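You operate a simulated robot arm through the tools that you are given. There is no shell and no other tool. Be economical: measure what you need, move in short steps, check, and stop when the job is done.

You run a simulated two-armed robot. Do the job below in one go: nothing can be reset, and whatever is moved stays where it is left.

Task
On the top of the glass case, fold the grey cloth in half.

It is judged by the outcome, as a careful person would: the job done as asked, and still so three seconds after it is handed in. It fails if anything else is knocked over, pushed out of place, dropped, spilled or broken. Flat cloth is picked up by pressing the open fingertips on it (5 to 10 N) and closing them slowly along it; thin cloth reads only 2 to 8 mm in the jaws.

Robot
Two 7-joint arms with two-finger parallel grippers on one trunk, on a base that drives. Base frame: it is fixed to the floor where the robot stands at the start and does not move with it; the origin is under the middle of the robot, x ahead of it, y to its left, z up. Lengths are in m, angles in rad, forces in N, time in s.
The left shoulder is at the start at [0.07, 0.163, 1.295], the right one opposite. Places, roughly: top of the glass case [0.6, 0.1, 1.1]. Payload 3.43 kg a hand.
The tool frame of a hand sits at the grasp point between the pads (the TCP): z along the fingers, y along the line on which they close. The tips reach 0.034 m beyond it. The gripper opens to 0.128 m. The fingers are 0.024 m wide and 0.012 m thick; the gripper's body (0.048 by 0.13 m) begins 0.096 m behind the TCP.
Orientation is told as [roll, pitch, yaw] about the base's x, y, z axes, in that order, counted from this pose: with the fingers straight down and closing along the base's y, the tool's x points along the base's -x, its y along +y and its z along -z.

Tools
- The arms move only by the tool jog_arm. It takes "left_targets", "right_targets" or both (then of equal length, played together; a hand with none holds still); each is one flat list of numbers, 7 for each row, row after row: the closure in counts, from 0 (fully open) to 255 (shut), then the shift along the tool's x, y, z in m, then the turn, a rotation vector about the tool's x, y, z in degrees. In form: [gripper, x, y, z, wx, wy, wz, gripper, x, y, z, wx, wy, wz, ...]. A call has 1 to 10 rows; each row is the pose to reach, as a shift and turn from the pose commanded when the call began, along the tool's axes at that moment. A row lasts 0.2 s, in which the tool goes at most 0.05 m and 0.15 rad; a call with a longer step from one row to the next is refused whole, and so is a gripper value outside its range. A pose out of reach is approached as far as the arm can. The call stops where the force on the tool passes 40 N (or 10 N more than at its start, if that is more) or the arm is blocked; 0.2 s more then pass. The fingers move at their own pace (about 0.153 m/s each) and stop on an object; they squeeze with about 22 N. The grip force told is the motor's: it shows also when the fingers shut on nothing. Time passes only in rows, and 0.2 s behind the last, so rows that repeat a pose let the fingers close. It gives the time, the measured TCP pose, the force on the tool (base axes), the opening and the grip force at its end, in the units of the frame above (readings bear some noise), and new pictures: "pictures" is both (left out), scene, wrist or none (wrist: the cameras of the hands that moved).
- Cameras (640 x 400 px; columns grow to the right, rows downward): "scene" is now at [0.1362, 0.0256, 1.5254]; the picture's right is [0.27, -0.96, -0.00], its down [-0.52, -0.15, -0.84] and it looks along [0.81, 0.23, -0.54] (base axes); focal length 214 px, centre (320, 200). "left" rides on the left gripper at [0.076, 0.011, -0.16] in its tool frame; the picture's right is [-0.15, 0.99, 0.00], its down [-0.88, -0.13, -0.46] and it looks along [-0.45, -0.07, 0.89] (tool axes); focal length 234 px, centre (320, 200). "right" rides on the right gripper at [0.076, -0.011, -0.16] in its tool frame; the picture's right is [0.15, 0.99, 0.00], its down [-0.88, 0.13, -0.46] and it looks along [-0.45, 0.07, 0.89] (tool axes); focal length 234 px, centre (320, 200).
- move_column(by): slides the trunk up (or, below 0, down) by that many m; the arms and the scene camera ride with it, the base frame stays. It gives what a move gives, with no picture.
- roll_base(legs): drives the robot by 1 to 6 legs, each [ahead, left, turn to the left] in m, m and rad, along the robot's own axes; the way and the turn of a leg run together, so that a leg with both is an arc; at most 1.5 m and 3.142 rad a leg. The arms and the cameras ride along, it lands a little off, and it stops where it bumps. It gives what a move gives, and a new picture of the scene camera.
- aim_head(pan, tilt): turns the head with the scene camera to pan (to the left, within 1.501 rad either way) and tilt (down, from -0.506 to 1.204), counted from straight ahead of the robot. It gives what a move gives, and a new picture of the scene camera.
- pixel_to_xyz(camera, pixels): for up to 12 pixels [column, row] of the newest picture of that camera ("zoom" is the newest enlarged one), the place [x, y, z] in the base frame of the surface seen there, good to about 0.002 m. The clock stands still meanwhile.
- inspect(camera, box): a new picture of the part [left, top, right, bottom] of that camera's present view, enlarged. The clock stands still meanwhile.
- close_job(): hands the job in; it is judged then, once.

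Keep the steps short. Do not move on a guess: measure, check each grasp and each placing, and mend mistakes. In all there are 80 turns and 170 pictures (those below and enlarged ones count). Leave the grippers open and the arms clear of the work at the hand-in unless told otherwise, and finish with a single line.

The tools are called after "Call:" by a JSON object that holds its "method" and its "body". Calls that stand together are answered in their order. jog_arm: Moves the arms, as the interface text tells. Its arguments: {"type":"object","properties":{"left_targets":{"type":"array"},"right_targets":{"type":"array"},"pictures":{"type":"string","enum":["both","scene","wrist","none"]}},"required":[]} The other tools are called the same way: move_column (by) slides the trunk up or down; roll_base (legs) drives the base; aim_head (pan, tilt) turns the head that bears the scene camera; pixel_to_xyz (camera, pixels) gives the place of the surface under pixels of a picture; inspect (camera, box) takes an enlarged picture of a part of a camera's view; close_job () hands the job in.

At the start:

```text
time_s: 0.0
left_eef_pos: [0.6668, 0.3368, 1.2591]
left_tool_rot: [-0.001, 0.0, 0.001]
left_contact_force: [0.2, 0.4, -0.3]
left_grip_width: 0.1279
left_grasp_force: 0.1
right_eef_pos: [0.5421, -0.2613, 1.2462]
right_tool_rot: [-0.001, 0.0, 0.001]
right_contact_force: [0.7, -0.3, 0.5]
right_grip_width: 0.128
right_grasp_force: 0.1
trunk travel left (down, up): [-0.775, 0.165]
robot x, y, heading: [0.0002, 0.0003, 0.004]
head pan, tilt: [0.276, 0.572]
```

scene: 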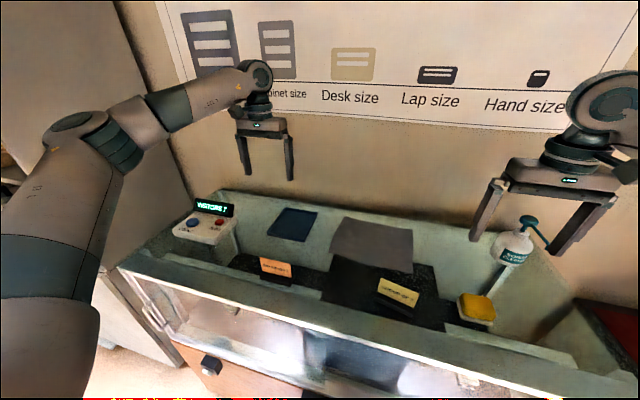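
right: 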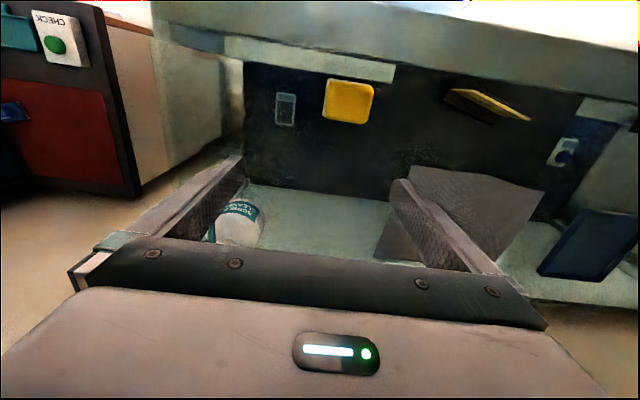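
left: 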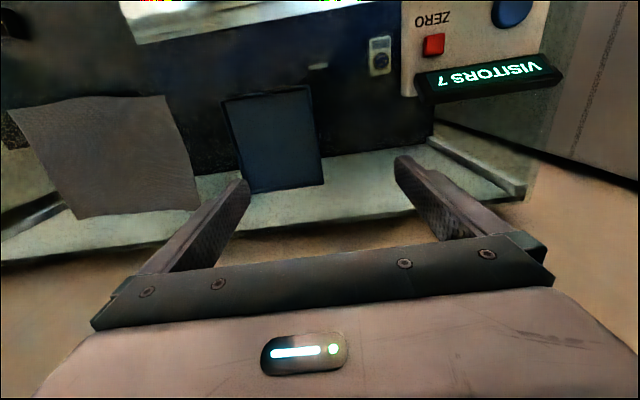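

I see a grey cloth around scene pixel (370,245), with a navy item, labels and a yellow sponge nearby. I'll enlarge this area and measure the cloth.

Call:
{"method": "inspect", "body": {"camera": "scene", "box": [220, 180, 520, 360]}}

Call:
{"method": "pixel_to_xyz", "body": {"camera": "scene", "pixels": [[344, 219], [411, 230], [332, 252], [410, 272], [370, 245], [290, 223], [400, 292], [345, 280], [260, 290], [475, 310], [278, 267], [430, 270]]}}

Call:
{"method": "inspect", "body": {"camera": "left", "box": [0, 60, 340, 260]}}

```text
2.13 times, centred on (370, 270) of scene
```

zoom: 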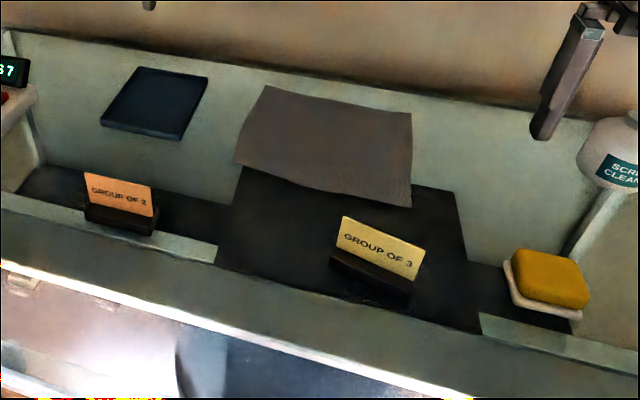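

```text
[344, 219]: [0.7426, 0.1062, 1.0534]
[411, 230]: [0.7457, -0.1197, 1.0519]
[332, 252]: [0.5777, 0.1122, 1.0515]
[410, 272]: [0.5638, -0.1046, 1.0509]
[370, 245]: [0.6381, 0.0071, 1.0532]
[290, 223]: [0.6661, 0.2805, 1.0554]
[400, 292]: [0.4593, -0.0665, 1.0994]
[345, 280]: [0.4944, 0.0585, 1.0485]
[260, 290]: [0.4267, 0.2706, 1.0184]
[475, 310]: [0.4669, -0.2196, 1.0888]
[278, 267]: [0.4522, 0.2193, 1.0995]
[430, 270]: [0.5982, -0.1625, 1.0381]
```

```text
1.88 times, centred on (170, 160) of left
```

zoom: 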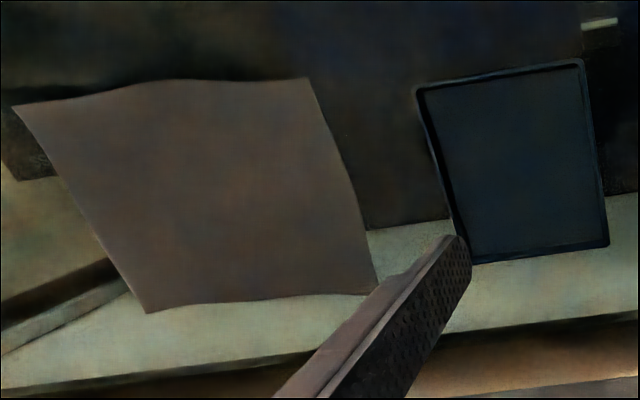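

The cloth is about 0.17–0.18 m in x by 0.22 m in y, at z≈1.052. I'll measure the surface around it and the edges more finely in the zoomed left picture.

Call:
{"method": "pixel_to_xyz", "body": {"camera": "zoom", "pixels": [[22, 108], [180, 86], [304, 84], [350, 190], [370, 285], [152, 306], [85, 210], [250, 292], [400, 200], [400, 260], [80, 330], [200, 200]]}}

Call:
{"method": "pixel_to_xyz", "body": {"camera": "scene", "pixels": [[322, 225], [325, 260], [330, 285], [420, 255], [440, 250], [380, 215], [375, 270], [360, 266], [425, 285], [380, 285], [400, 283], [415, 296]]}}

```text
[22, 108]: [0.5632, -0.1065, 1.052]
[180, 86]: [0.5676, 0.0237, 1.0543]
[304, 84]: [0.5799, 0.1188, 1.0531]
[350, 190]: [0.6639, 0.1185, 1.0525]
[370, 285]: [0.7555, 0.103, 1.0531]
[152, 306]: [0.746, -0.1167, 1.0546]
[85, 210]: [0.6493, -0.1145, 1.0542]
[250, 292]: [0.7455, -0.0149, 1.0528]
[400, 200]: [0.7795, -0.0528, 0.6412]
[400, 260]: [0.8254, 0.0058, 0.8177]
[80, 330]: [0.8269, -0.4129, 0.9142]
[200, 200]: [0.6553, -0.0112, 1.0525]
```

```text
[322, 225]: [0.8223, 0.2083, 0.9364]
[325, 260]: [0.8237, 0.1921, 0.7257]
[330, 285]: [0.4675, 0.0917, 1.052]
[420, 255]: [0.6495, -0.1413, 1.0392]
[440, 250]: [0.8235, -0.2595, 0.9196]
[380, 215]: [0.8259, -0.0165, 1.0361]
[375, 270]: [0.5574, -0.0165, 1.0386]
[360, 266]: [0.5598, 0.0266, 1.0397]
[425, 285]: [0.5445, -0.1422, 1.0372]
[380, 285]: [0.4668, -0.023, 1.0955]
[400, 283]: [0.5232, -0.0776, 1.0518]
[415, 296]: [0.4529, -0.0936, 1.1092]
```

The glass is at z≈1.05 and the cloth corners are about (0.563,-0.107), (0.580,0.118), (0.755,0.103) and (0.746,-0.117). I'll fold the far edge onto the near edge, one hand per far corner. First, both hands move above the far corners at the present height, with the fingers narrowed to about 30 mm.

Call:
{"method": "jog_arm", "body": {"left_targets": [195, -0.009, -0.033, 0, 0, 0, 0, 195, -0.018, -0.066, 0, 0, 0, 0, 195, -0.027, -0.099, 0, 0, 0, 0, 195, -0.036, -0.132, 0, 0, 0, 0, 195, -0.045, -0.165, 0, 0, 0, 0, 195, -0.054, -0.198, 0, 0, 0, 0, 195, -0.063, -0.231, 0, 0, 0, 0, 195, -0.071, -0.264, 0, 0, 0, 0, 195, -0.071, -0.264, 0, 0, 0, 0], "right_targets": [195, 0, 0.044, 0, 0, 0, 0, 195, 0, 0.088, 0, 0, 0, 0, 195, 0, 0.132, 0, 0, 0, 0, 195, 0, 0.174, 0, 0, 0, 0, 195, -0.048, 0.174, 0, 0, 0, 0, 195, -0.096, 0.174, 0, 0, 0, 0, 195, -0.144, 0.174, 0, 0, 0, 0, 195, -0.191, 0.174, 0, 0, 0, 0, 195, -0.191, 0.174, 0, 0, 0, 0]}}

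```text
time_s: 2.0
left_eef_pos: [0.7373, 0.0735, 1.2589]
left_tool_rot: [0.001, 0.001, 0.002]
left_contact_force: [0.1, 0.4, 0.4]
left_grip_width: 0.03
left_grasp_force: 0.1
right_eef_pos: [0.7324, -0.0895, 1.2454]
right_tool_rot: [0.0, -0.002, 0.001]
right_contact_force: [0.0, 0.1, -0.3]
right_grip_width: 0.0301
right_grasp_force: 0.1
trunk travel left (down, up): [-0.775, 0.165]
robot x, y, heading: [-0.0009, -0.0002, 0.002]
head pan, tilt: [0.276, 0.572]
```

scene: 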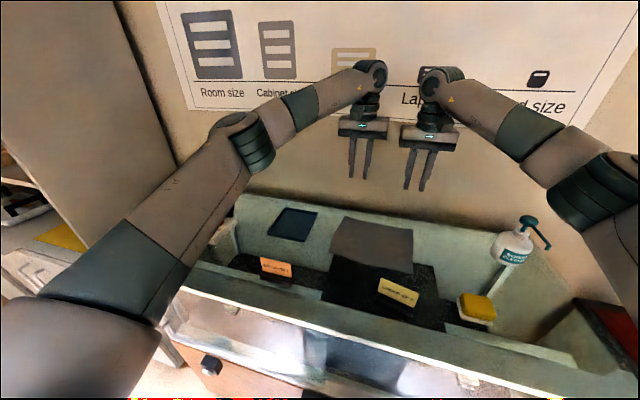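
right: 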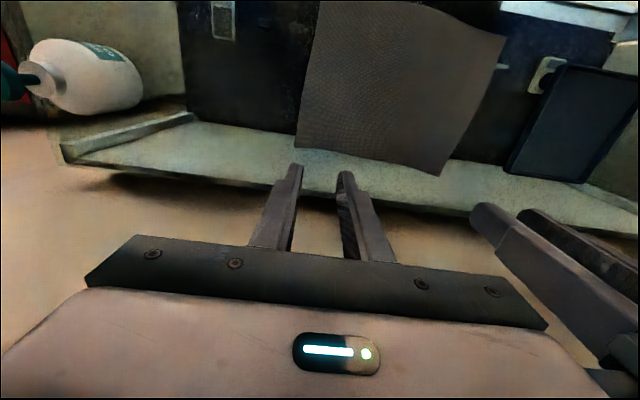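
left: 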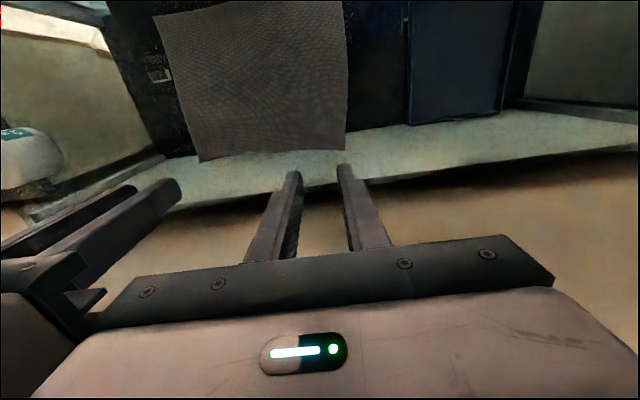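

Both hands are in place and the whole cloth is in view. I'll measure its outline from both wrist cameras.

Call:
{"method": "pixel_to_xyz", "body": {"camera": "left", "pixels": [[203, 157], [225, 154], [260, 150], [300, 148], [340, 148], [344, 100], [344, 5], [185, 100], [280, 60]]}}

Call:
{"method": "pixel_to_xyz", "body": {"camera": "right", "pixels": [[298, 143], [320, 146], [360, 152], [400, 162], [436, 172], [475, 90], [502, 38], [310, 60], [460, 165], [250, 150]]}}

```text
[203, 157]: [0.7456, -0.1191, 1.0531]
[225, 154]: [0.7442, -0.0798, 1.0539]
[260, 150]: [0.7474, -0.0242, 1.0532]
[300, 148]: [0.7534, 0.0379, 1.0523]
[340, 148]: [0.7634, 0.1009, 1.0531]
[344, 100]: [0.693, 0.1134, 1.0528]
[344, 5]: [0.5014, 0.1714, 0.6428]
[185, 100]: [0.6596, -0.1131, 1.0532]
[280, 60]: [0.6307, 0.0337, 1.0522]
```

```text
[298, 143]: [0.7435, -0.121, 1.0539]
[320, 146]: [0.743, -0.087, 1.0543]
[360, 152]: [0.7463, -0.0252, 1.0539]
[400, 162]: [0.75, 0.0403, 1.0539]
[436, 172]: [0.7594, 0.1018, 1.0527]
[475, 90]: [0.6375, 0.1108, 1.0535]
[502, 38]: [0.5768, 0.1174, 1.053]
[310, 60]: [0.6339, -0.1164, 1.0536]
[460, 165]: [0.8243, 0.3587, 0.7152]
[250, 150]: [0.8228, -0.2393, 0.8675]
```

The far edge is at x≈0.757 by the left hand and x≈0.7435 by the right. I'll lower both hands until the tips are about 1 cm above the cloth, just inside the edge.

Call:
{"method": "jog_arm", "body": {"left_targets": [195, -0.007, 0, 0.04, 0, 0, 0, 195, -0.007, 0, 0.08, 0, 0, 0, 195, -0.007, 0, 0.12, 0, 0, 0, 195, -0.007, 0, 0.15, 0, 0, 0, 195, -0.007, 0, 0.16, 0, 0, 0, 195, -0.007, 0, 0.16, 0, 0, 0], "right_targets": [195, 0.002, 0, 0.04, 0, 0, 0, 195, 0.002, 0, 0.08, 0, 0, 0, 195, 0.002, 0, 0.12, 0, 0, 0, 195, 0.002, 0, 0.14, 0, 0, 0, 195, 0.002, 0, 0.147, 0, 0, 0, 195, 0.002, 0, 0.147, 0, 0, 0]}}

```text
time_s: 3.4
left_eef_pos: [0.7422, 0.0734, 1.1002]
left_tool_rot: [0.001, 0.001, 0.002]
left_contact_force: [-0.3, 0.1, -0.2]
left_grip_width: 0.03
left_grasp_force: 0.1
right_eef_pos: [0.7298, -0.0879, 1.0981]
right_tool_rot: [0.001, 0.0, 0.0]
right_contact_force: [-0.1, -0.5, 0.2]
right_grip_width: 0.0302
right_grasp_force: 0.1
trunk travel left (down, up): [-0.775, 0.165]
robot x, y, heading: [-0.0012, -0.0006, -0.001]
head pan, tilt: [0.276, 0.572]
```

scene: 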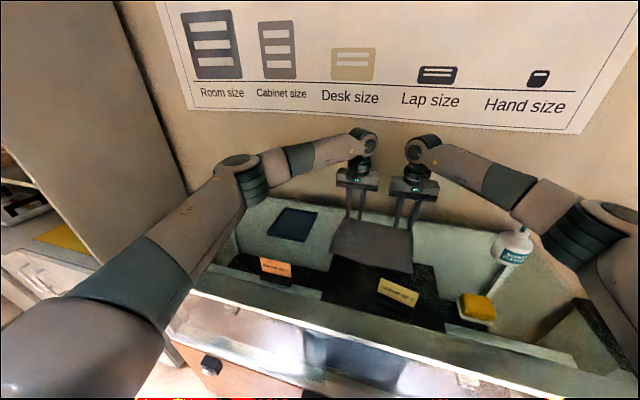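
right: 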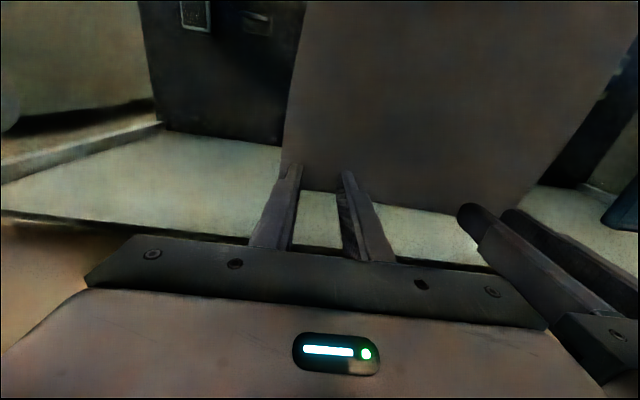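
left: 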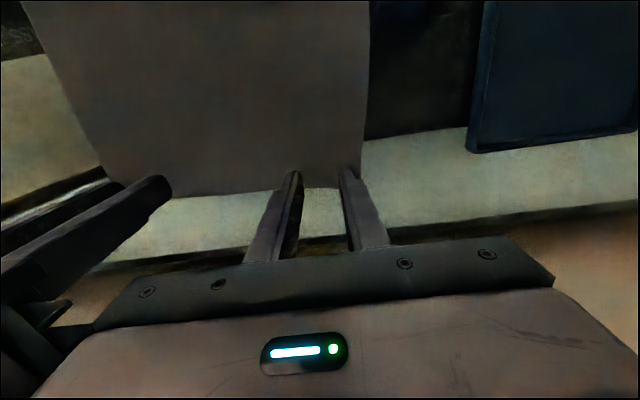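

The tips are over the corners with about 12 mm to go. I'll lower slowly, 3 mm per row, and read the forces.

Call:
{"method": "jog_arm", "body": {"left_targets": [195, -0.001, 0, 0.004, 0, 0, 0, 195, -0.001, 0, 0.008, 0, 0, 0, 195, -0.001, 0, 0.011, 0, 0, 0, 195, -0.001, 0, 0.013, 0, 0, 0, 195, -0.001, 0, 0.013, 0, 0, 0], "right_targets": [195, 0, 0, 0.003, 0, 0, 0, 195, 0, 0, 0.006, 0, 0, 0, 195, 0, 0, 0.009, 0, 0, 0, 195, 0, 0, 0.011, 0, 0, 0, 195, 0, 0, 0.011, 0, 0, 0], "pictures": "none"}}

```text
time_s: 4.6
left_eef_pos: [0.7441, 0.0713, 1.0873]
left_tool_rot: [-0.001, -0.001, 0.002]
left_contact_force: [1.0, 0.1, 3.3]
left_grip_width: 0.03
left_grasp_force: 0.1
right_eef_pos: [0.7308, -0.0858, 1.0891]
right_tool_rot: [0.001, 0.001, 0.002]
right_contact_force: [0.0, 0.3, 0.3]
right_grip_width: 0.0301
right_grasp_force: 0.0
trunk travel left (down, up): [-0.775, 0.165]
robot x, y, heading: [0.0016, 0.0014, 0.002]
head pan, tilt: [0.276, 0.572]
```

The left hand touches at 3.3 N; the right is still just above. I'll press slightly further.

Call:
{"method": "jog_arm", "body": {"left_targets": [195, 0, 0, 0.001, 0, 0, 0, 195, 0, 0, 0.0015, 0, 0, 0, 195, 0, 0, 0.0015, 0, 0, 0], "right_targets": [195, 0, 0, 0.001, 0, 0, 0, 195, 0, 0, 0.002, 0, 0, 0, 195, 0, 0, 0.0028, 0, 0, 0], "pictures": "none"}}

```text
time_s: 5.4
left_eef_pos: [0.7421, 0.0717, 1.0877]
left_tool_rot: [0.001, -0.004, 0.0]
left_contact_force: [2.7, -1.5, 13.2]
left_grip_width: 0.0301
left_grasp_force: 0.1
right_eef_pos: [0.7298, -0.0884, 1.0872]
right_tool_rot: [0.002, -0.004, 0.0]
right_contact_force: [2.4, -1.0, 8.7]
right_grip_width: 0.0302
right_grasp_force: 0.0
trunk travel left (down, up): [-0.775, 0.165]
robot x, y, heading: [-0.0004, 0.0011, 0.003]
head pan, tilt: [0.276, 0.572]
```

The left reads 13 N, a bit too much, and the right 8.7 N is good. I'll ease the left by 0.7 mm, then close both slowly.

Call:
{"method": "jog_arm", "body": {"left_targets": [195, 0, 0, -0.0007, 0, 0, 0, 202, 0, 0, -0.0007, 0, 0, 0, 209, 0, 0, -0.0007, 0, 0, 0, 216, 0, 0, -0.0007, 0, 0, 0, 223, 0, 0, -0.0007, 0, 0, 0, 230, 0, 0, -0.0007, 0, 0, 0, 237, 0, 0, -0.0007, 0, 0, 0, 244, 0, 0, -0.0007, 0, 0, 0, 250, 0, 0, -0.0007, 0, 0, 0, 255, 0, 0, -0.0007, 0, 0, 0], "right_targets": [195, 0, 0, 0, 0, 0, 0, 202, 0, 0, 0, 0, 0, 0, 209, 0, 0, 0, 0, 0, 0, 216, 0, 0, 0, 0, 0, 0, 223, 0, 0, 0, 0, 0, 0, 230, 0, 0, 0, 0, 0, 0, 237, 0, 0, 0, 0, 0, 0, 244, 0, 0, 0, 0, 0, 0, 250, 0, 0, 0, 0, 0, 0, 255, 0, 0, 0, 0, 0, 0]}}

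```text
time_s: 7.6
left_eef_pos: [0.7419, 0.0717, 1.0874]
left_tool_rot: [-0.001, -0.002, 0.0]
left_contact_force: [-0.3, -11.2, 0.3]
left_grip_width: 0.0018
left_grasp_force: 21.9
right_eef_pos: [0.729, -0.0861, 1.0868]
right_tool_rot: [0.002, -0.003, 0.0]
right_contact_force: [0.3, 11.2, 19.4]
right_grip_width: 0.0017
right_grasp_force: 21.5
trunk travel left (down, up): [-0.775, 0.165]
robot x, y, heading: [0.0023, -0.0, 0.002]
head pan, tilt: [0.276, 0.572]
```

scene: 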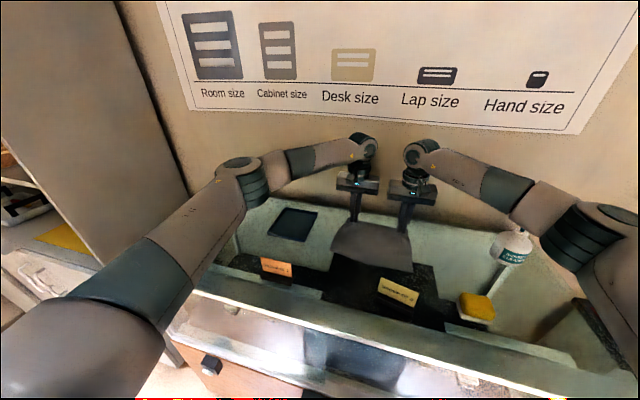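
right: 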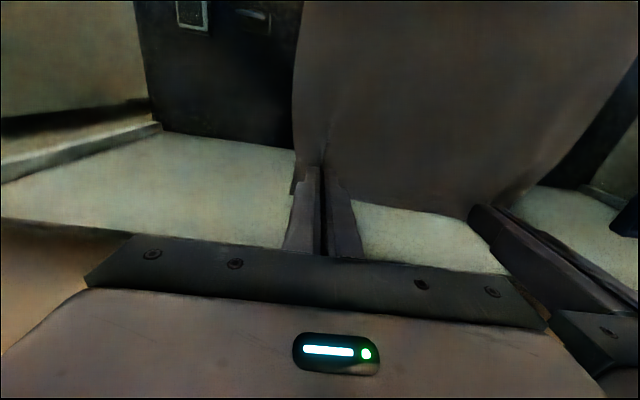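
left: 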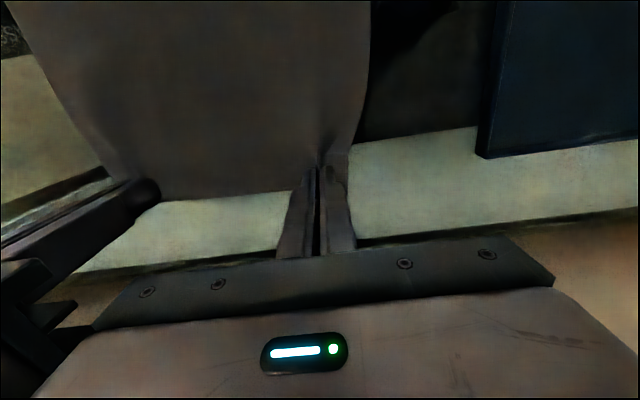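

Both jaws read about 1.8 mm and the cloth is visibly gathered between the fingers. The cloth is taut between the hands (11 N in y). I'll lift 4 cm while moving each hand about 6 mm inward, then check.

Call:
{"method": "jog_arm", "body": {"left_targets": [255, 0, -0.003, -0.003, 0, 0, 0, 255, 0, -0.006, -0.01, 0, 0, 0, 255, 0.002, -0.006, -0.02, 0, 0, 0, 255, 0.005, -0.006, -0.03, 0, 0, 0, 255, 0.01, -0.006, -0.04, 0, 0, 0], "right_targets": [255, 0, 0.003, -0.003, 0, 0, 0, 255, 0, 0.006, -0.01, 0, 0, 0, 255, 0.002, 0.006, -0.02, 0, 0, 0, 255, 0.005, 0.006, -0.03, 0, 0, 0, 255, 0.01, 0.006, -0.04, 0, 0, 0]}}

```text
time_s: 8.8
left_eef_pos: [0.7332, 0.0674, 1.1257]
left_tool_rot: [0.0, 0.0, 0.001]
left_contact_force: [0.1, -0.4, 0.2]
left_grip_width: 0.0019
left_grasp_force: 21.9
right_eef_pos: [0.7199, -0.0806, 1.1251]
right_tool_rot: [0.0, 0.0, -0.002]
right_contact_force: [0.1, 0.4, -0.6]
right_grip_width: 0.0016
right_grasp_force: 22.0
trunk travel left (down, up): [-0.775, 0.165]
robot x, y, heading: [-0.0, 0.0021, 0.001]
head pan, tilt: [0.276, 0.572]
```

scene: 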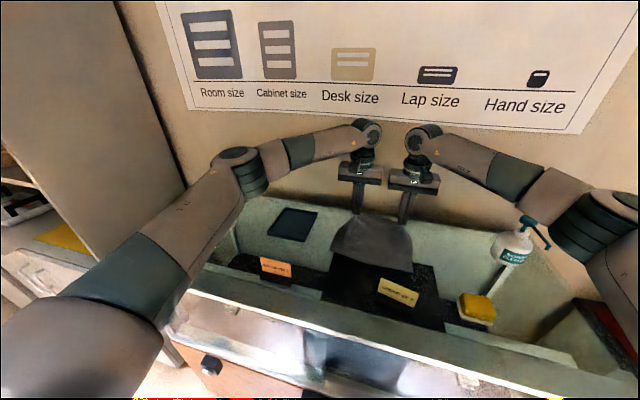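
right: 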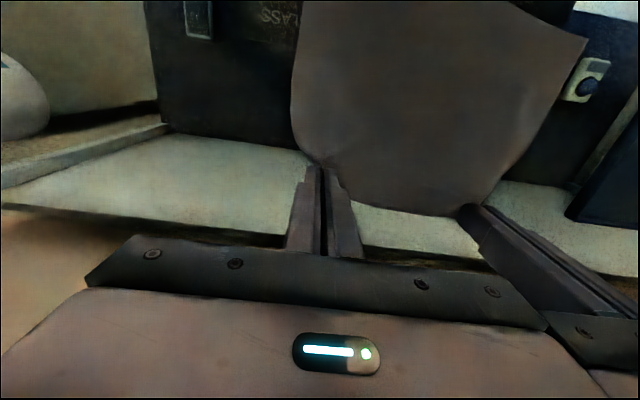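
left: 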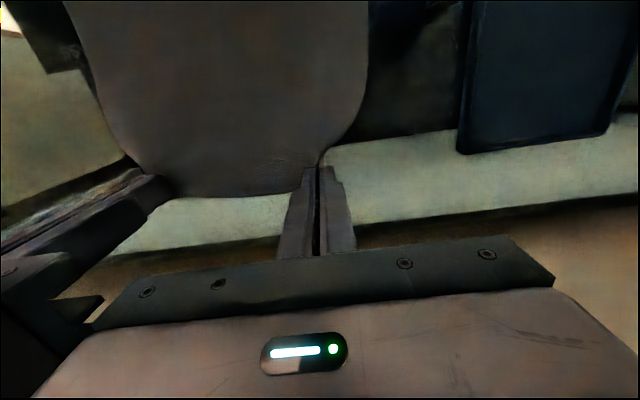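

Both corners are held and the tension has gone. Next I'll carry the edge over in a low arc toward the near edge, tilting the hands 25° so the fingers point forward, stopping about 3 cm above.

Call:
{"method": "jog_arm", "body": {"left_targets": [255, 0.02, 0.002, -0.018, 0, 0, 0, 255, 0.0486, 0.004, -0.028, 0, -6, 0, 255, 0.077, 0.006, -0.03, 0, -12, 0, 255, 0.1055, 0.008, -0.0185, 0, -18, 0, 255, 0.1294, 0.009, -0.004, 0, -25, 0, 255, 0.1444, 0.01, 0.013, 0, -25, 0, 255, 0.1444, 0.01, 0.013, 0, -25, 0], "right_targets": [255, 0.02, 0.002, -0.018, 0, 0, 0, 255, 0.0486, 0.004, -0.028, 0, -6, 0, 255, 0.077, 0.006, -0.03, 0, -12, 0, 255, 0.1055, 0.008, -0.0185, 0, -18, 0, 255, 0.1294, 0.009, -0.004, 0, -25, 0, 255, 0.1444, 0.01, 0.013, 0, -25, 0, 255, 0.1444, 0.01, 0.013, 0, -25, 0]}}

Call:
{"method": "inspect", "body": {"camera": "scene", "box": [270, 160, 510, 310]}}

```text
time_s: 10.4
left_eef_pos: [0.589, 0.0753, 1.112]
left_tool_rot: [0.0, -0.436, 0.002]
left_contact_force: [-0.9, 0.5, -0.7]
left_grip_width: 0.0018
left_grasp_force: 21.7
right_eef_pos: [0.5778, -0.0704, 1.1118]
right_tool_rot: [0.0, -0.436, -0.001]
right_contact_force: [0.4, -0.6, 0.8]
right_grip_width: 0.0015
right_grasp_force: 22.2
trunk travel left (down, up): [-0.775, 0.165]
robot x, y, heading: [0.0005, 0.0015, 0.004]
head pan, tilt: [0.276, 0.572]
```

scene: 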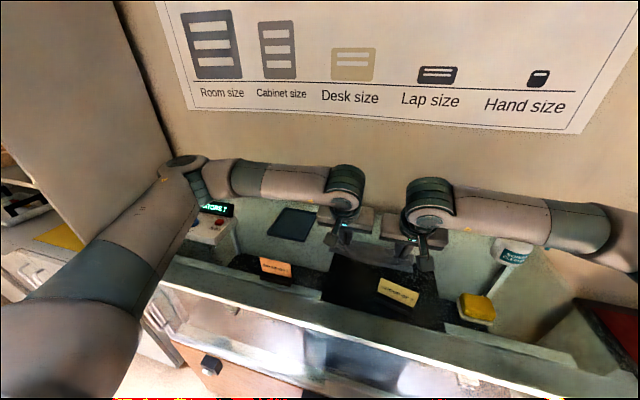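
right: 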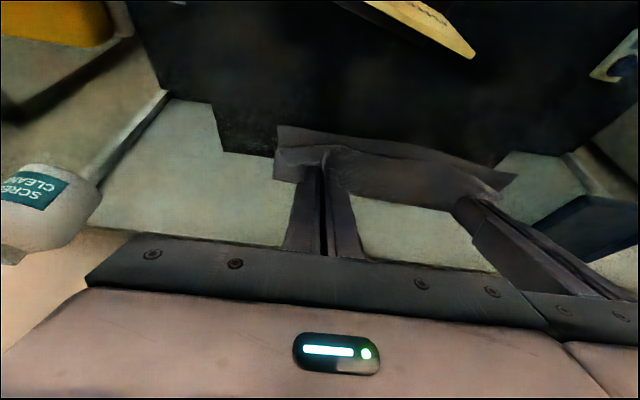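
left: 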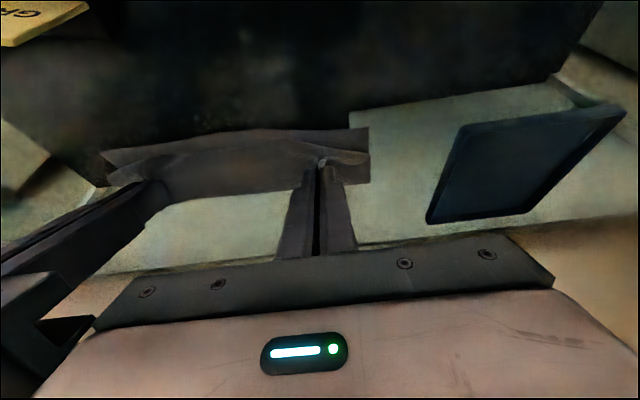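

```text
2.67 times, centred on (390, 235) of scene
```

zoom: 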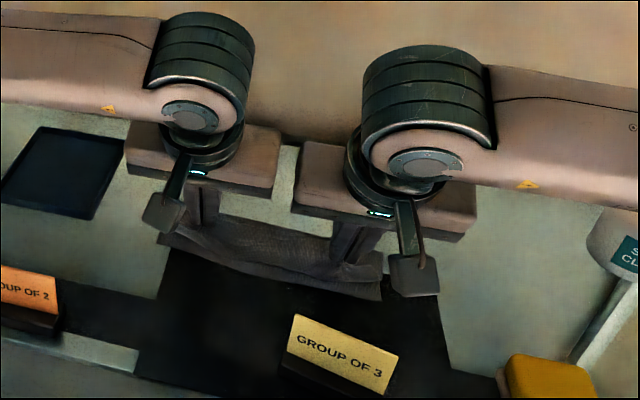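

The edge has come over. I'll measure the lower layer's near edge and the held edge.

Call:
{"method": "inspect", "body": {"camera": "right", "box": [240, 90, 540, 270]}}

Call:
{"method": "pixel_to_xyz", "body": {"camera": "right", "pixels": [[281, 130], [278, 176], [340, 140], [440, 158], [510, 178], [400, 150], [400, 180], [400, 202]]}}

Call:
{"method": "pixel_to_xyz", "body": {"camera": "left", "pixels": [[365, 132], [366, 178], [250, 134], [110, 154], [220, 150], [220, 175], [220, 194]]}}

```text
2.13 times, centred on (390, 180) of right
```

zoom: 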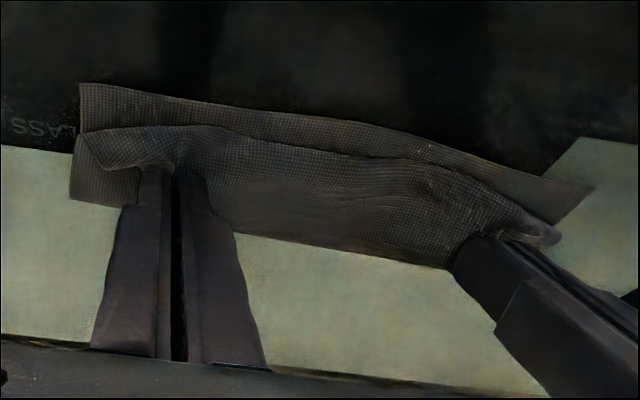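

```text
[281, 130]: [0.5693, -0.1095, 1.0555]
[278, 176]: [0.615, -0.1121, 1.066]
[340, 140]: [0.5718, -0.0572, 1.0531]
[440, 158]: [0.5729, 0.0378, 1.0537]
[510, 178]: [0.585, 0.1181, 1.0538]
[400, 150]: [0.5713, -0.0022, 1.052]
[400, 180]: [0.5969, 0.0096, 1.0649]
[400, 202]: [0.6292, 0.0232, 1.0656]
```

```text
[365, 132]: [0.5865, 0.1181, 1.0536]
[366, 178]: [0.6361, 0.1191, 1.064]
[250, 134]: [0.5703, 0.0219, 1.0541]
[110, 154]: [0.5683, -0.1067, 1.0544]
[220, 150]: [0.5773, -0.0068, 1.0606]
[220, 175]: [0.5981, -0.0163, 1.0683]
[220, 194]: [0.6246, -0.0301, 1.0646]
```

The numbers suggest the crease is nearer than expected (x≈0.64 rather than 0.66). I'll check it from the steeper scene view.

Call:
{"method": "pixel_to_xyz", "body": {"camera": "scene", "pixels": [[364, 242], [372, 244], [372, 248], [372, 252], [372, 256], [372, 260], [372, 264], [335, 248], [410, 270], [350, 240], [364, 238]]}}

Call:
{"method": "inspect", "body": {"camera": "scene", "box": [325, 220, 425, 285]}}

```text
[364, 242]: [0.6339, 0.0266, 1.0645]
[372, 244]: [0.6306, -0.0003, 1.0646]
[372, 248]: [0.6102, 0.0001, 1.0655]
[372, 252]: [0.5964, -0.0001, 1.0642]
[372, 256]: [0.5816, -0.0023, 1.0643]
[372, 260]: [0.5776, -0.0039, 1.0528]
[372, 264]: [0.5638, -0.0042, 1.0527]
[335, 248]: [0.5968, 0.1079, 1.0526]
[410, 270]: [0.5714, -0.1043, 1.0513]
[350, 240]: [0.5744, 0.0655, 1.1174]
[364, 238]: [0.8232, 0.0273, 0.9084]
```

```text
6.15 times, centred on (375, 252) of scene
```

zoom: 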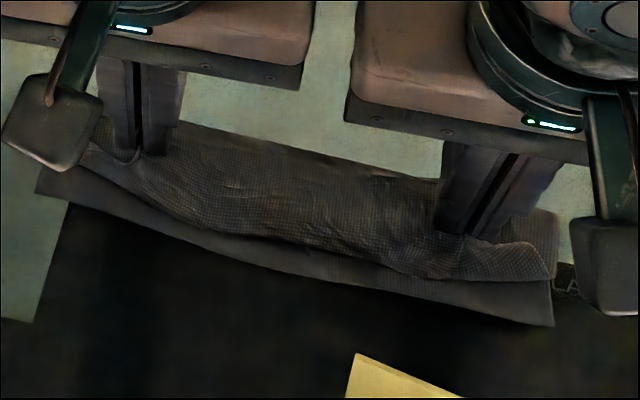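

The folded layer seems to hide some slack, because the crease is too near. I'll raise both hands 4 cm straight up and look at how the cloth runs.

Call:
{"method": "jog_arm", "body": {"left_targets": [255, -0.0085, 0, -0.018, 0, 0, 0, 255, -0.0169, 0, -0.0363, 0, 0, 0, 255, -0.0169, 0, -0.0363, 0, 0, 0], "right_targets": [255, -0.0085, 0, -0.018, 0, 0, 0, 255, -0.0169, 0, -0.0363, 0, 0, 0, 255, -0.0169, 0, -0.0363, 0, 0, 0]}}

Call:
{"method": "inspect", "body": {"camera": "scene", "box": [310, 200, 440, 285]}}

```text
time_s: 11.2
left_eef_pos: [0.5914, 0.0756, 1.1524]
left_tool_rot: [0.0, -0.436, 0.002]
left_contact_force: [-0.1, -0.4, 0.0]
left_grip_width: 0.0016
left_grasp_force: 21.7
right_eef_pos: [0.577, -0.0716, 1.1505]
right_tool_rot: [-0.001, -0.436, 0.0]
right_contact_force: [-0.1, -1.4, -1.1]
right_grip_width: 0.0018
right_grasp_force: 22.1
trunk travel left (down, up): [-0.775, 0.165]
robot x, y, heading: [0.0037, 0.0016, -0.003]
head pan, tilt: [0.276, 0.572]
```

scene: 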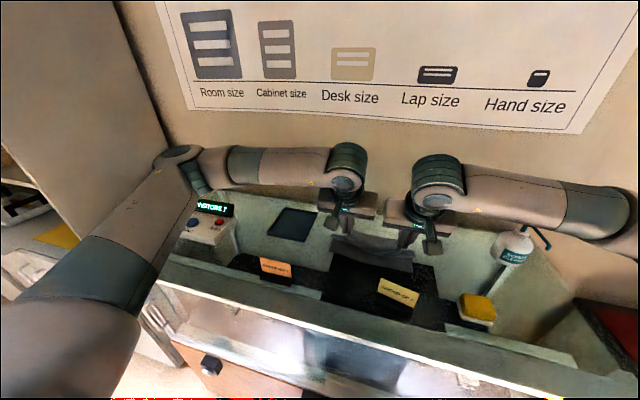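
right: 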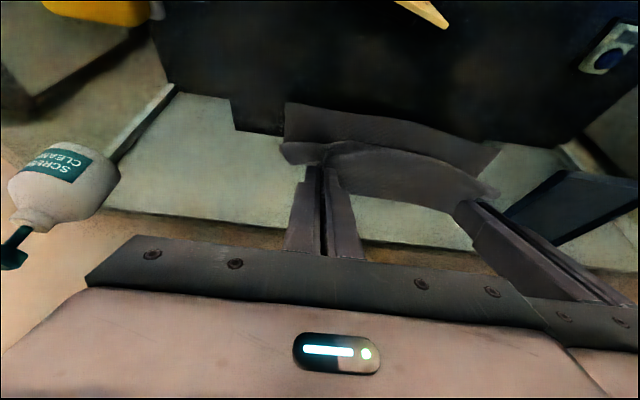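
left: 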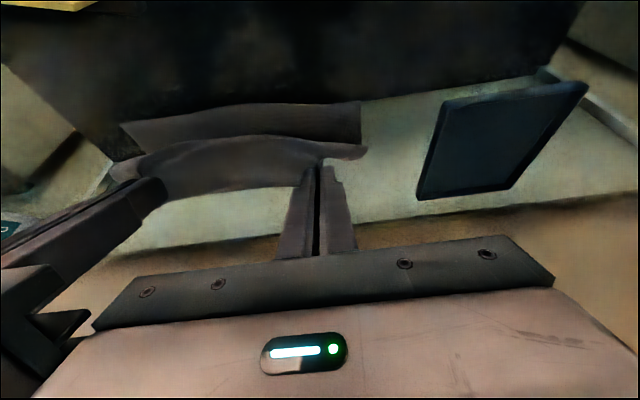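

```text
4.71 times, centred on (375, 242) of scene
```

zoom: 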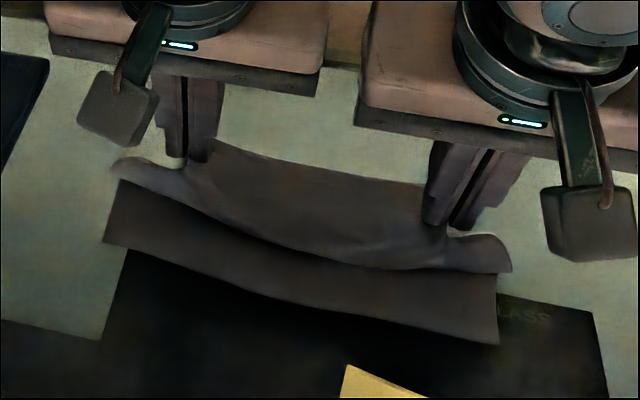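

Call:
{"method": "pixel_to_xyz", "body": {"camera": "zoom", "pixels": [[320, 170], [320, 185], [320, 205], [320, 230], [320, 258], [320, 280], [320, 308], [115, 240], [496, 338], [498, 250], [130, 165], [220, 150]]}}

```text
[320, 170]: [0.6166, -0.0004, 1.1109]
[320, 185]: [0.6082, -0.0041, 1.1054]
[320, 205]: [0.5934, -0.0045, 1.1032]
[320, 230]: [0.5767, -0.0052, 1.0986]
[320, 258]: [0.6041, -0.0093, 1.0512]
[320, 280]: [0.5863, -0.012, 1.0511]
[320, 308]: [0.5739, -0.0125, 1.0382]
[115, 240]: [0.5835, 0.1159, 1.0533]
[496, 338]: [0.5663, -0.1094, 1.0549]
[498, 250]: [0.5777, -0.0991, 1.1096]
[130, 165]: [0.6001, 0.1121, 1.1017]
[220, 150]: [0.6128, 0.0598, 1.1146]
```

The flap sags between the hands because they are about 1 cm too close, which buckles the layer below. I'll spread each hand 4 mm outward and move toward the robot and down, pulling the slack out. Then I'll look again.

Call:
{"method": "jog_arm", "body": {"left_targets": [255, 0, 0.004, 0, 0, 0, 0, 255, 0.016, 0.004, 0.0036, 0, 0, 0, 255, 0.0329, 0.004, 0.0089, 0, 0, 0, 255, 0.0457, 0.004, 0.0151, 0, 0, 0, 255, 0.0457, 0.004, 0.0151, 0, 0, 0], "right_targets": [255, 0, -0.004, 0, 0, 0, 0, 255, 0.016, -0.004, 0.0036, 0, 0, 0, 255, 0.0329, -0.004, 0.0089, 0, 0, 0, 255, 0.0457, -0.004, 0.0151, 0, 0, 0, 255, 0.0457, -0.004, 0.0151, 0, 0, 0]}}

Call:
{"method": "inspect", "body": {"camera": "scene", "box": [310, 200, 440, 285]}}

```text
time_s: 12.4
left_eef_pos: [0.5543, 0.0807, 1.1211]
left_tool_rot: [0.002, -0.437, 0.001]
left_contact_force: [-0.1, -5.0, 0.0]
left_grip_width: 0.0018
left_grasp_force: 22.1
right_eef_pos: [0.5399, -0.0752, 1.1176]
right_tool_rot: [0.0, -0.434, 0.0]
right_contact_force: [0.2, 4.6, -1.2]
right_grip_width: 0.0015
right_grasp_force: 22.0
trunk travel left (down, up): [-0.775, 0.165]
robot x, y, heading: [0.0007, -0.0043, 0.003]
head pan, tilt: [0.276, 0.572]
```

scene: 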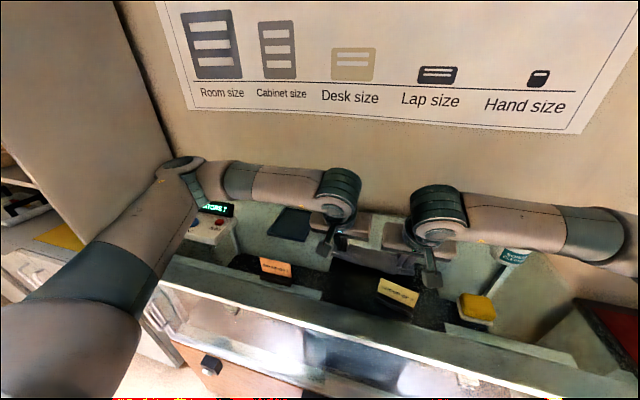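
right: 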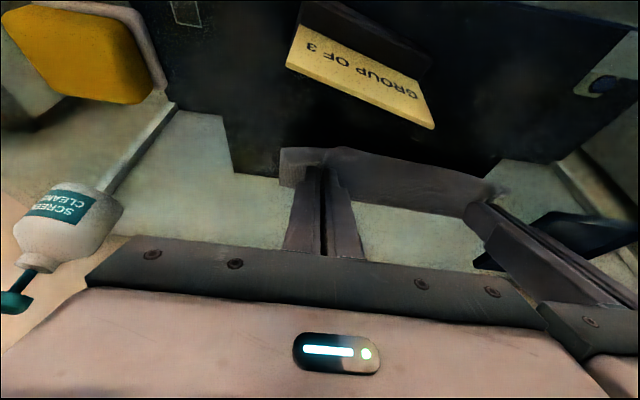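
left: 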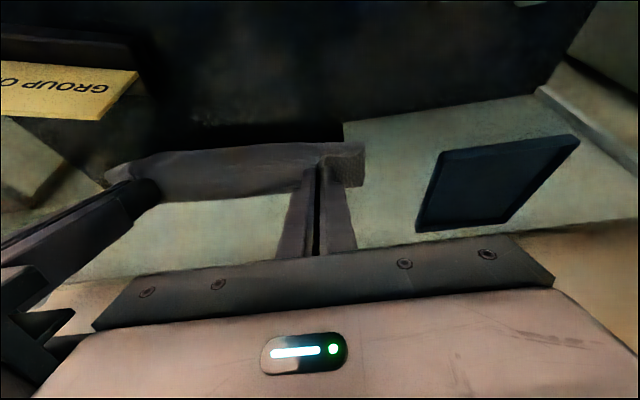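

```text
4.71 times, centred on (375, 242) of scene
```

zoom: 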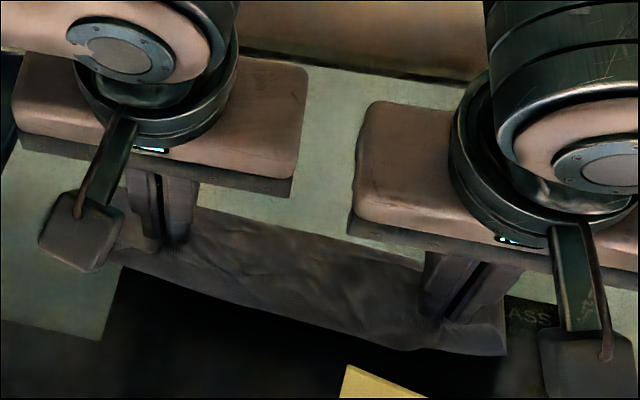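

The edge is straighter now. I'll measure a profile across the middle.

Call:
{"method": "pixel_to_xyz", "body": {"camera": "zoom", "pixels": [[300, 230], [300, 245], [300, 265], [300, 285], [300, 305], [300, 318], [300, 330], [205, 212], [410, 258], [500, 345], [115, 258], [400, 340]]}}

```text
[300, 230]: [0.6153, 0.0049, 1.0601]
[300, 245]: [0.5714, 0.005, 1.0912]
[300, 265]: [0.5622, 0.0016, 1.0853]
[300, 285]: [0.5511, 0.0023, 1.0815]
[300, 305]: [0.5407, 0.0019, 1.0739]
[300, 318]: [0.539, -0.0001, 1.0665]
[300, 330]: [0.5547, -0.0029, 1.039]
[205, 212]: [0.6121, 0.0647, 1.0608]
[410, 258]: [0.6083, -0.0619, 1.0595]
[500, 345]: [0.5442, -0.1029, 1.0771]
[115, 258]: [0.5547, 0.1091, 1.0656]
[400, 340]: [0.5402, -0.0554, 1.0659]
```

The crease has drifted to x≈0.62. I'll redo the swing: raise the hands back above the true fold line (x≈0.66, tips about 7 cm up) so the cloth hangs straight, and measure there.

Call:
{"method": "jog_arm", "body": {"left_targets": [255, -0.0085, -0.001, -0.0181, 0, 0, 0, 255, -0.0416, -0.001, -0.0181, 0, 0, 0, 255, -0.0733, -0.001, -0.0033, 0, 0, 0, 255, -0.1041, -0.001, 0.011, 0, 0, 0, 255, -0.1041, -0.001, 0.011, 0, 0, 0], "right_targets": [255, -0.0085, 0.001, -0.0181, 0, 0, 0, 255, -0.0416, 0.001, -0.0181, 0, 0, 0, 255, -0.0733, 0.001, -0.0033, 0, 0, 0, 255, -0.1041, 0.001, 0.011, 0, 0, 0, 255, -0.1041, 0.001, 0.011, 0, 0, 0]}}

Call:
{"method": "inspect", "body": {"camera": "scene", "box": [310, 190, 440, 285]}}

```text
time_s: 13.6
left_eef_pos: [0.6539, 0.0798, 1.1545]
left_tool_rot: [0.001, -0.435, 0.002]
left_contact_force: [0.1, -2.8, 0.0]
left_grip_width: 0.0016
left_grasp_force: 21.8
right_eef_pos: [0.6394, -0.0744, 1.1526]
right_tool_rot: [0.001, -0.437, -0.001]
right_contact_force: [0.3, 1.9, 0.3]
right_grip_width: 0.0016
right_grasp_force: 22.3
trunk travel left (down, up): [-0.775, 0.165]
robot x, y, heading: [-0.0006, -0.003, 0.002]
head pan, tilt: [0.276, 0.572]
```

scene: 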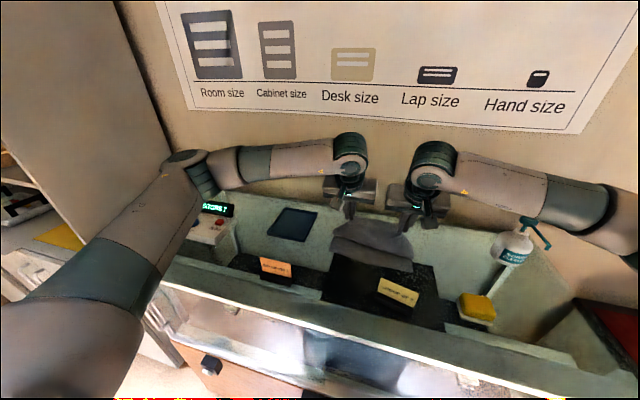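
right: 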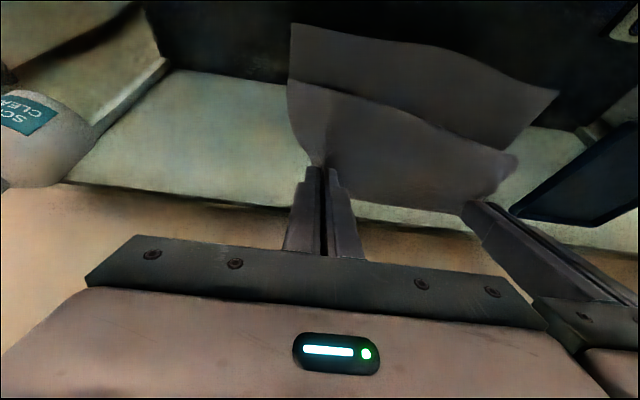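
left: 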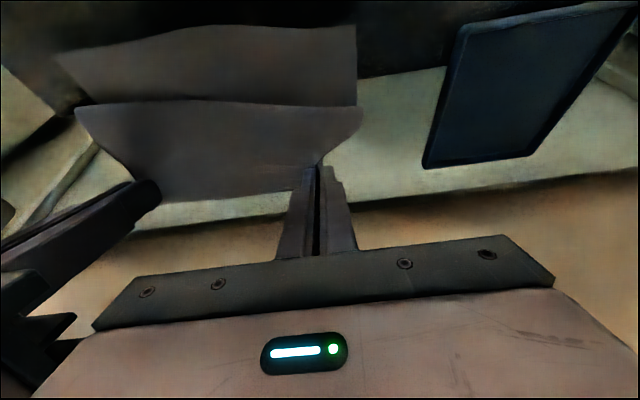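

```text
4.21 times, centred on (375, 238) of scene
```

zoom: 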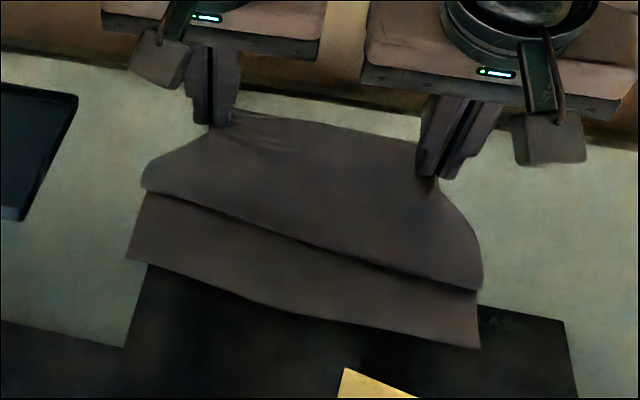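

Cloth is visible in front of the grip, forming a belly. I'll measure its profile.

Call:
{"method": "pixel_to_xyz", "body": {"camera": "zoom", "pixels": [[310, 125], [310, 150], [310, 180], [310, 210], [310, 240], [310, 250], [310, 275], [310, 300], [310, 316], [145, 185], [480, 285], [475, 343]]}}

```text
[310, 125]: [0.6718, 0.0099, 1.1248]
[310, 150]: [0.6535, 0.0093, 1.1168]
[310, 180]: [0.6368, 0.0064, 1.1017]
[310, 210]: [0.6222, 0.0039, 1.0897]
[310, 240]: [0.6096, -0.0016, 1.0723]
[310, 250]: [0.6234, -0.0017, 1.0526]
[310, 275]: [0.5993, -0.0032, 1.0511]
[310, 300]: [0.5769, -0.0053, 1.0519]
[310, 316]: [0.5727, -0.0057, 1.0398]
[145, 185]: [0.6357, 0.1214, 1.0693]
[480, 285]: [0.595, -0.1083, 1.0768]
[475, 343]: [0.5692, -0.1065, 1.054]
```

The profile shows slack bulging toward the robot, because the cloth was never taut enough to turn over. I'll raise the tips to about 11 cm above x≈0.625 so the free part hangs straight, then check.

Call:
{"method": "jog_arm", "body": {"left_targets": [255, -0.0087, 0, -0.0186, 0, 0, 0, 255, -0.0173, 0, -0.0372, 0, 0, 0, 255, 0, 0, -0.045, 0, 0, 0, 255, 0.0153, 0, -0.0524, 0, 0, 0, 255, 0.0153, 0, -0.0524, 0, 0, 0, 255, 0.0153, 0, -0.0524, 0, 0, 0], "right_targets": [255, -0.0087, 0, -0.0186, 0, 0, 0, 255, -0.0173, 0, -0.0372, 0, 0, 0, 255, 0, 0, -0.045, 0, 0, 0, 255, 0.0153, 0, -0.0524, 0, 0, 0, 255, 0.0153, 0, -0.0524, 0, 0, 0, 255, 0.0153, 0, -0.0524, 0, 0, 0]}}

Call:
{"method": "inspect", "body": {"camera": "scene", "box": [310, 190, 440, 285]}}

Call:
{"method": "pixel_to_xyz", "body": {"camera": "scene", "pixels": [[374, 215], [374, 220], [374, 225], [374, 230], [374, 235], [374, 240], [374, 245], [374, 250], [374, 255], [374, 260], [374, 265]]}}

```text
time_s: 15.0
left_eef_pos: [0.6174, 0.0801, 1.1951]
left_tool_rot: [0.0, -0.437, 0.003]
left_contact_force: [0.1, -2.0, 0.3]
left_grip_width: 0.0017
left_grasp_force: 22.4
right_eef_pos: [0.6048, -0.0739, 1.195]
right_tool_rot: [-0.001, -0.436, 0.0]
right_contact_force: [0.2, 0.0, 0.2]
right_grip_width: 0.002
right_grasp_force: 22.1
trunk travel left (down, up): [-0.775, 0.165]
robot x, y, heading: [-0.0006, 0.002, -0.003]
head pan, tilt: [0.276, 0.572]
```

scene: 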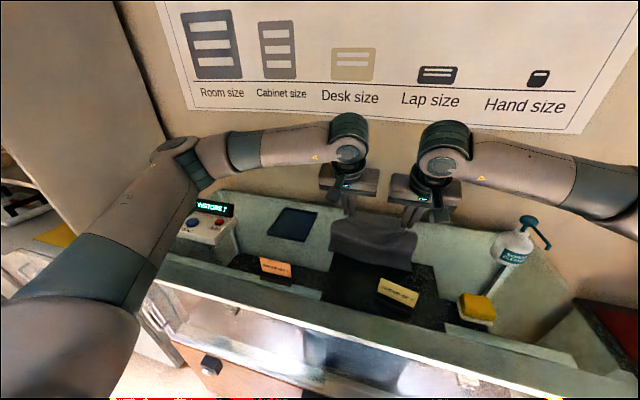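
right: 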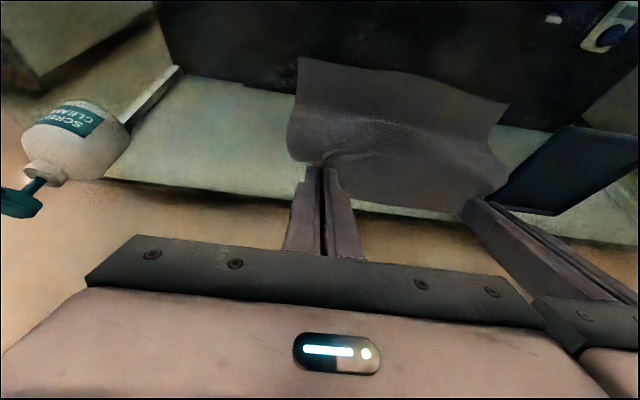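
left: 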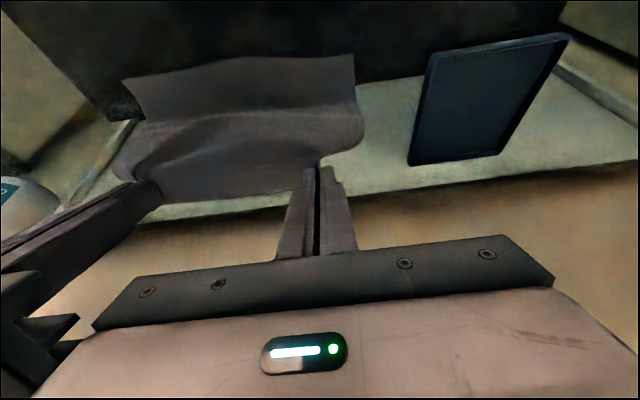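

```text
4.21 times, centred on (375, 238) of scene
```

zoom: 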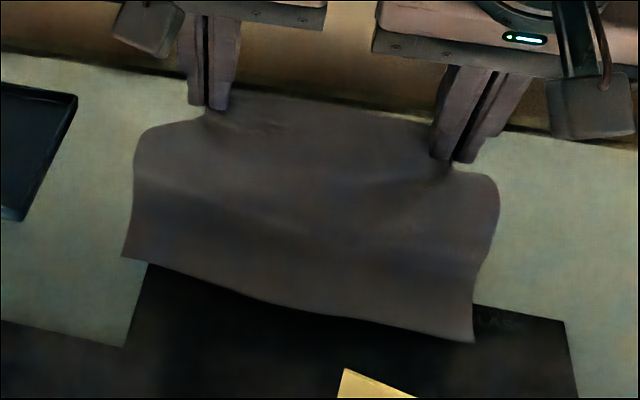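

```text
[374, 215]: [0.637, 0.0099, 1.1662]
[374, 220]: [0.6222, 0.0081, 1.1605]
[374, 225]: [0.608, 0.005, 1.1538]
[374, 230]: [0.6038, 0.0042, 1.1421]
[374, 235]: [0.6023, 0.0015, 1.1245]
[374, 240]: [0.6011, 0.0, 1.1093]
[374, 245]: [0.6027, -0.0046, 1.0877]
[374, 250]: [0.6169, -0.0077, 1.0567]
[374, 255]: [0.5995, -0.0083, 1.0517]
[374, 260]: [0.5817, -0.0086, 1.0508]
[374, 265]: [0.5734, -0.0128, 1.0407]
```

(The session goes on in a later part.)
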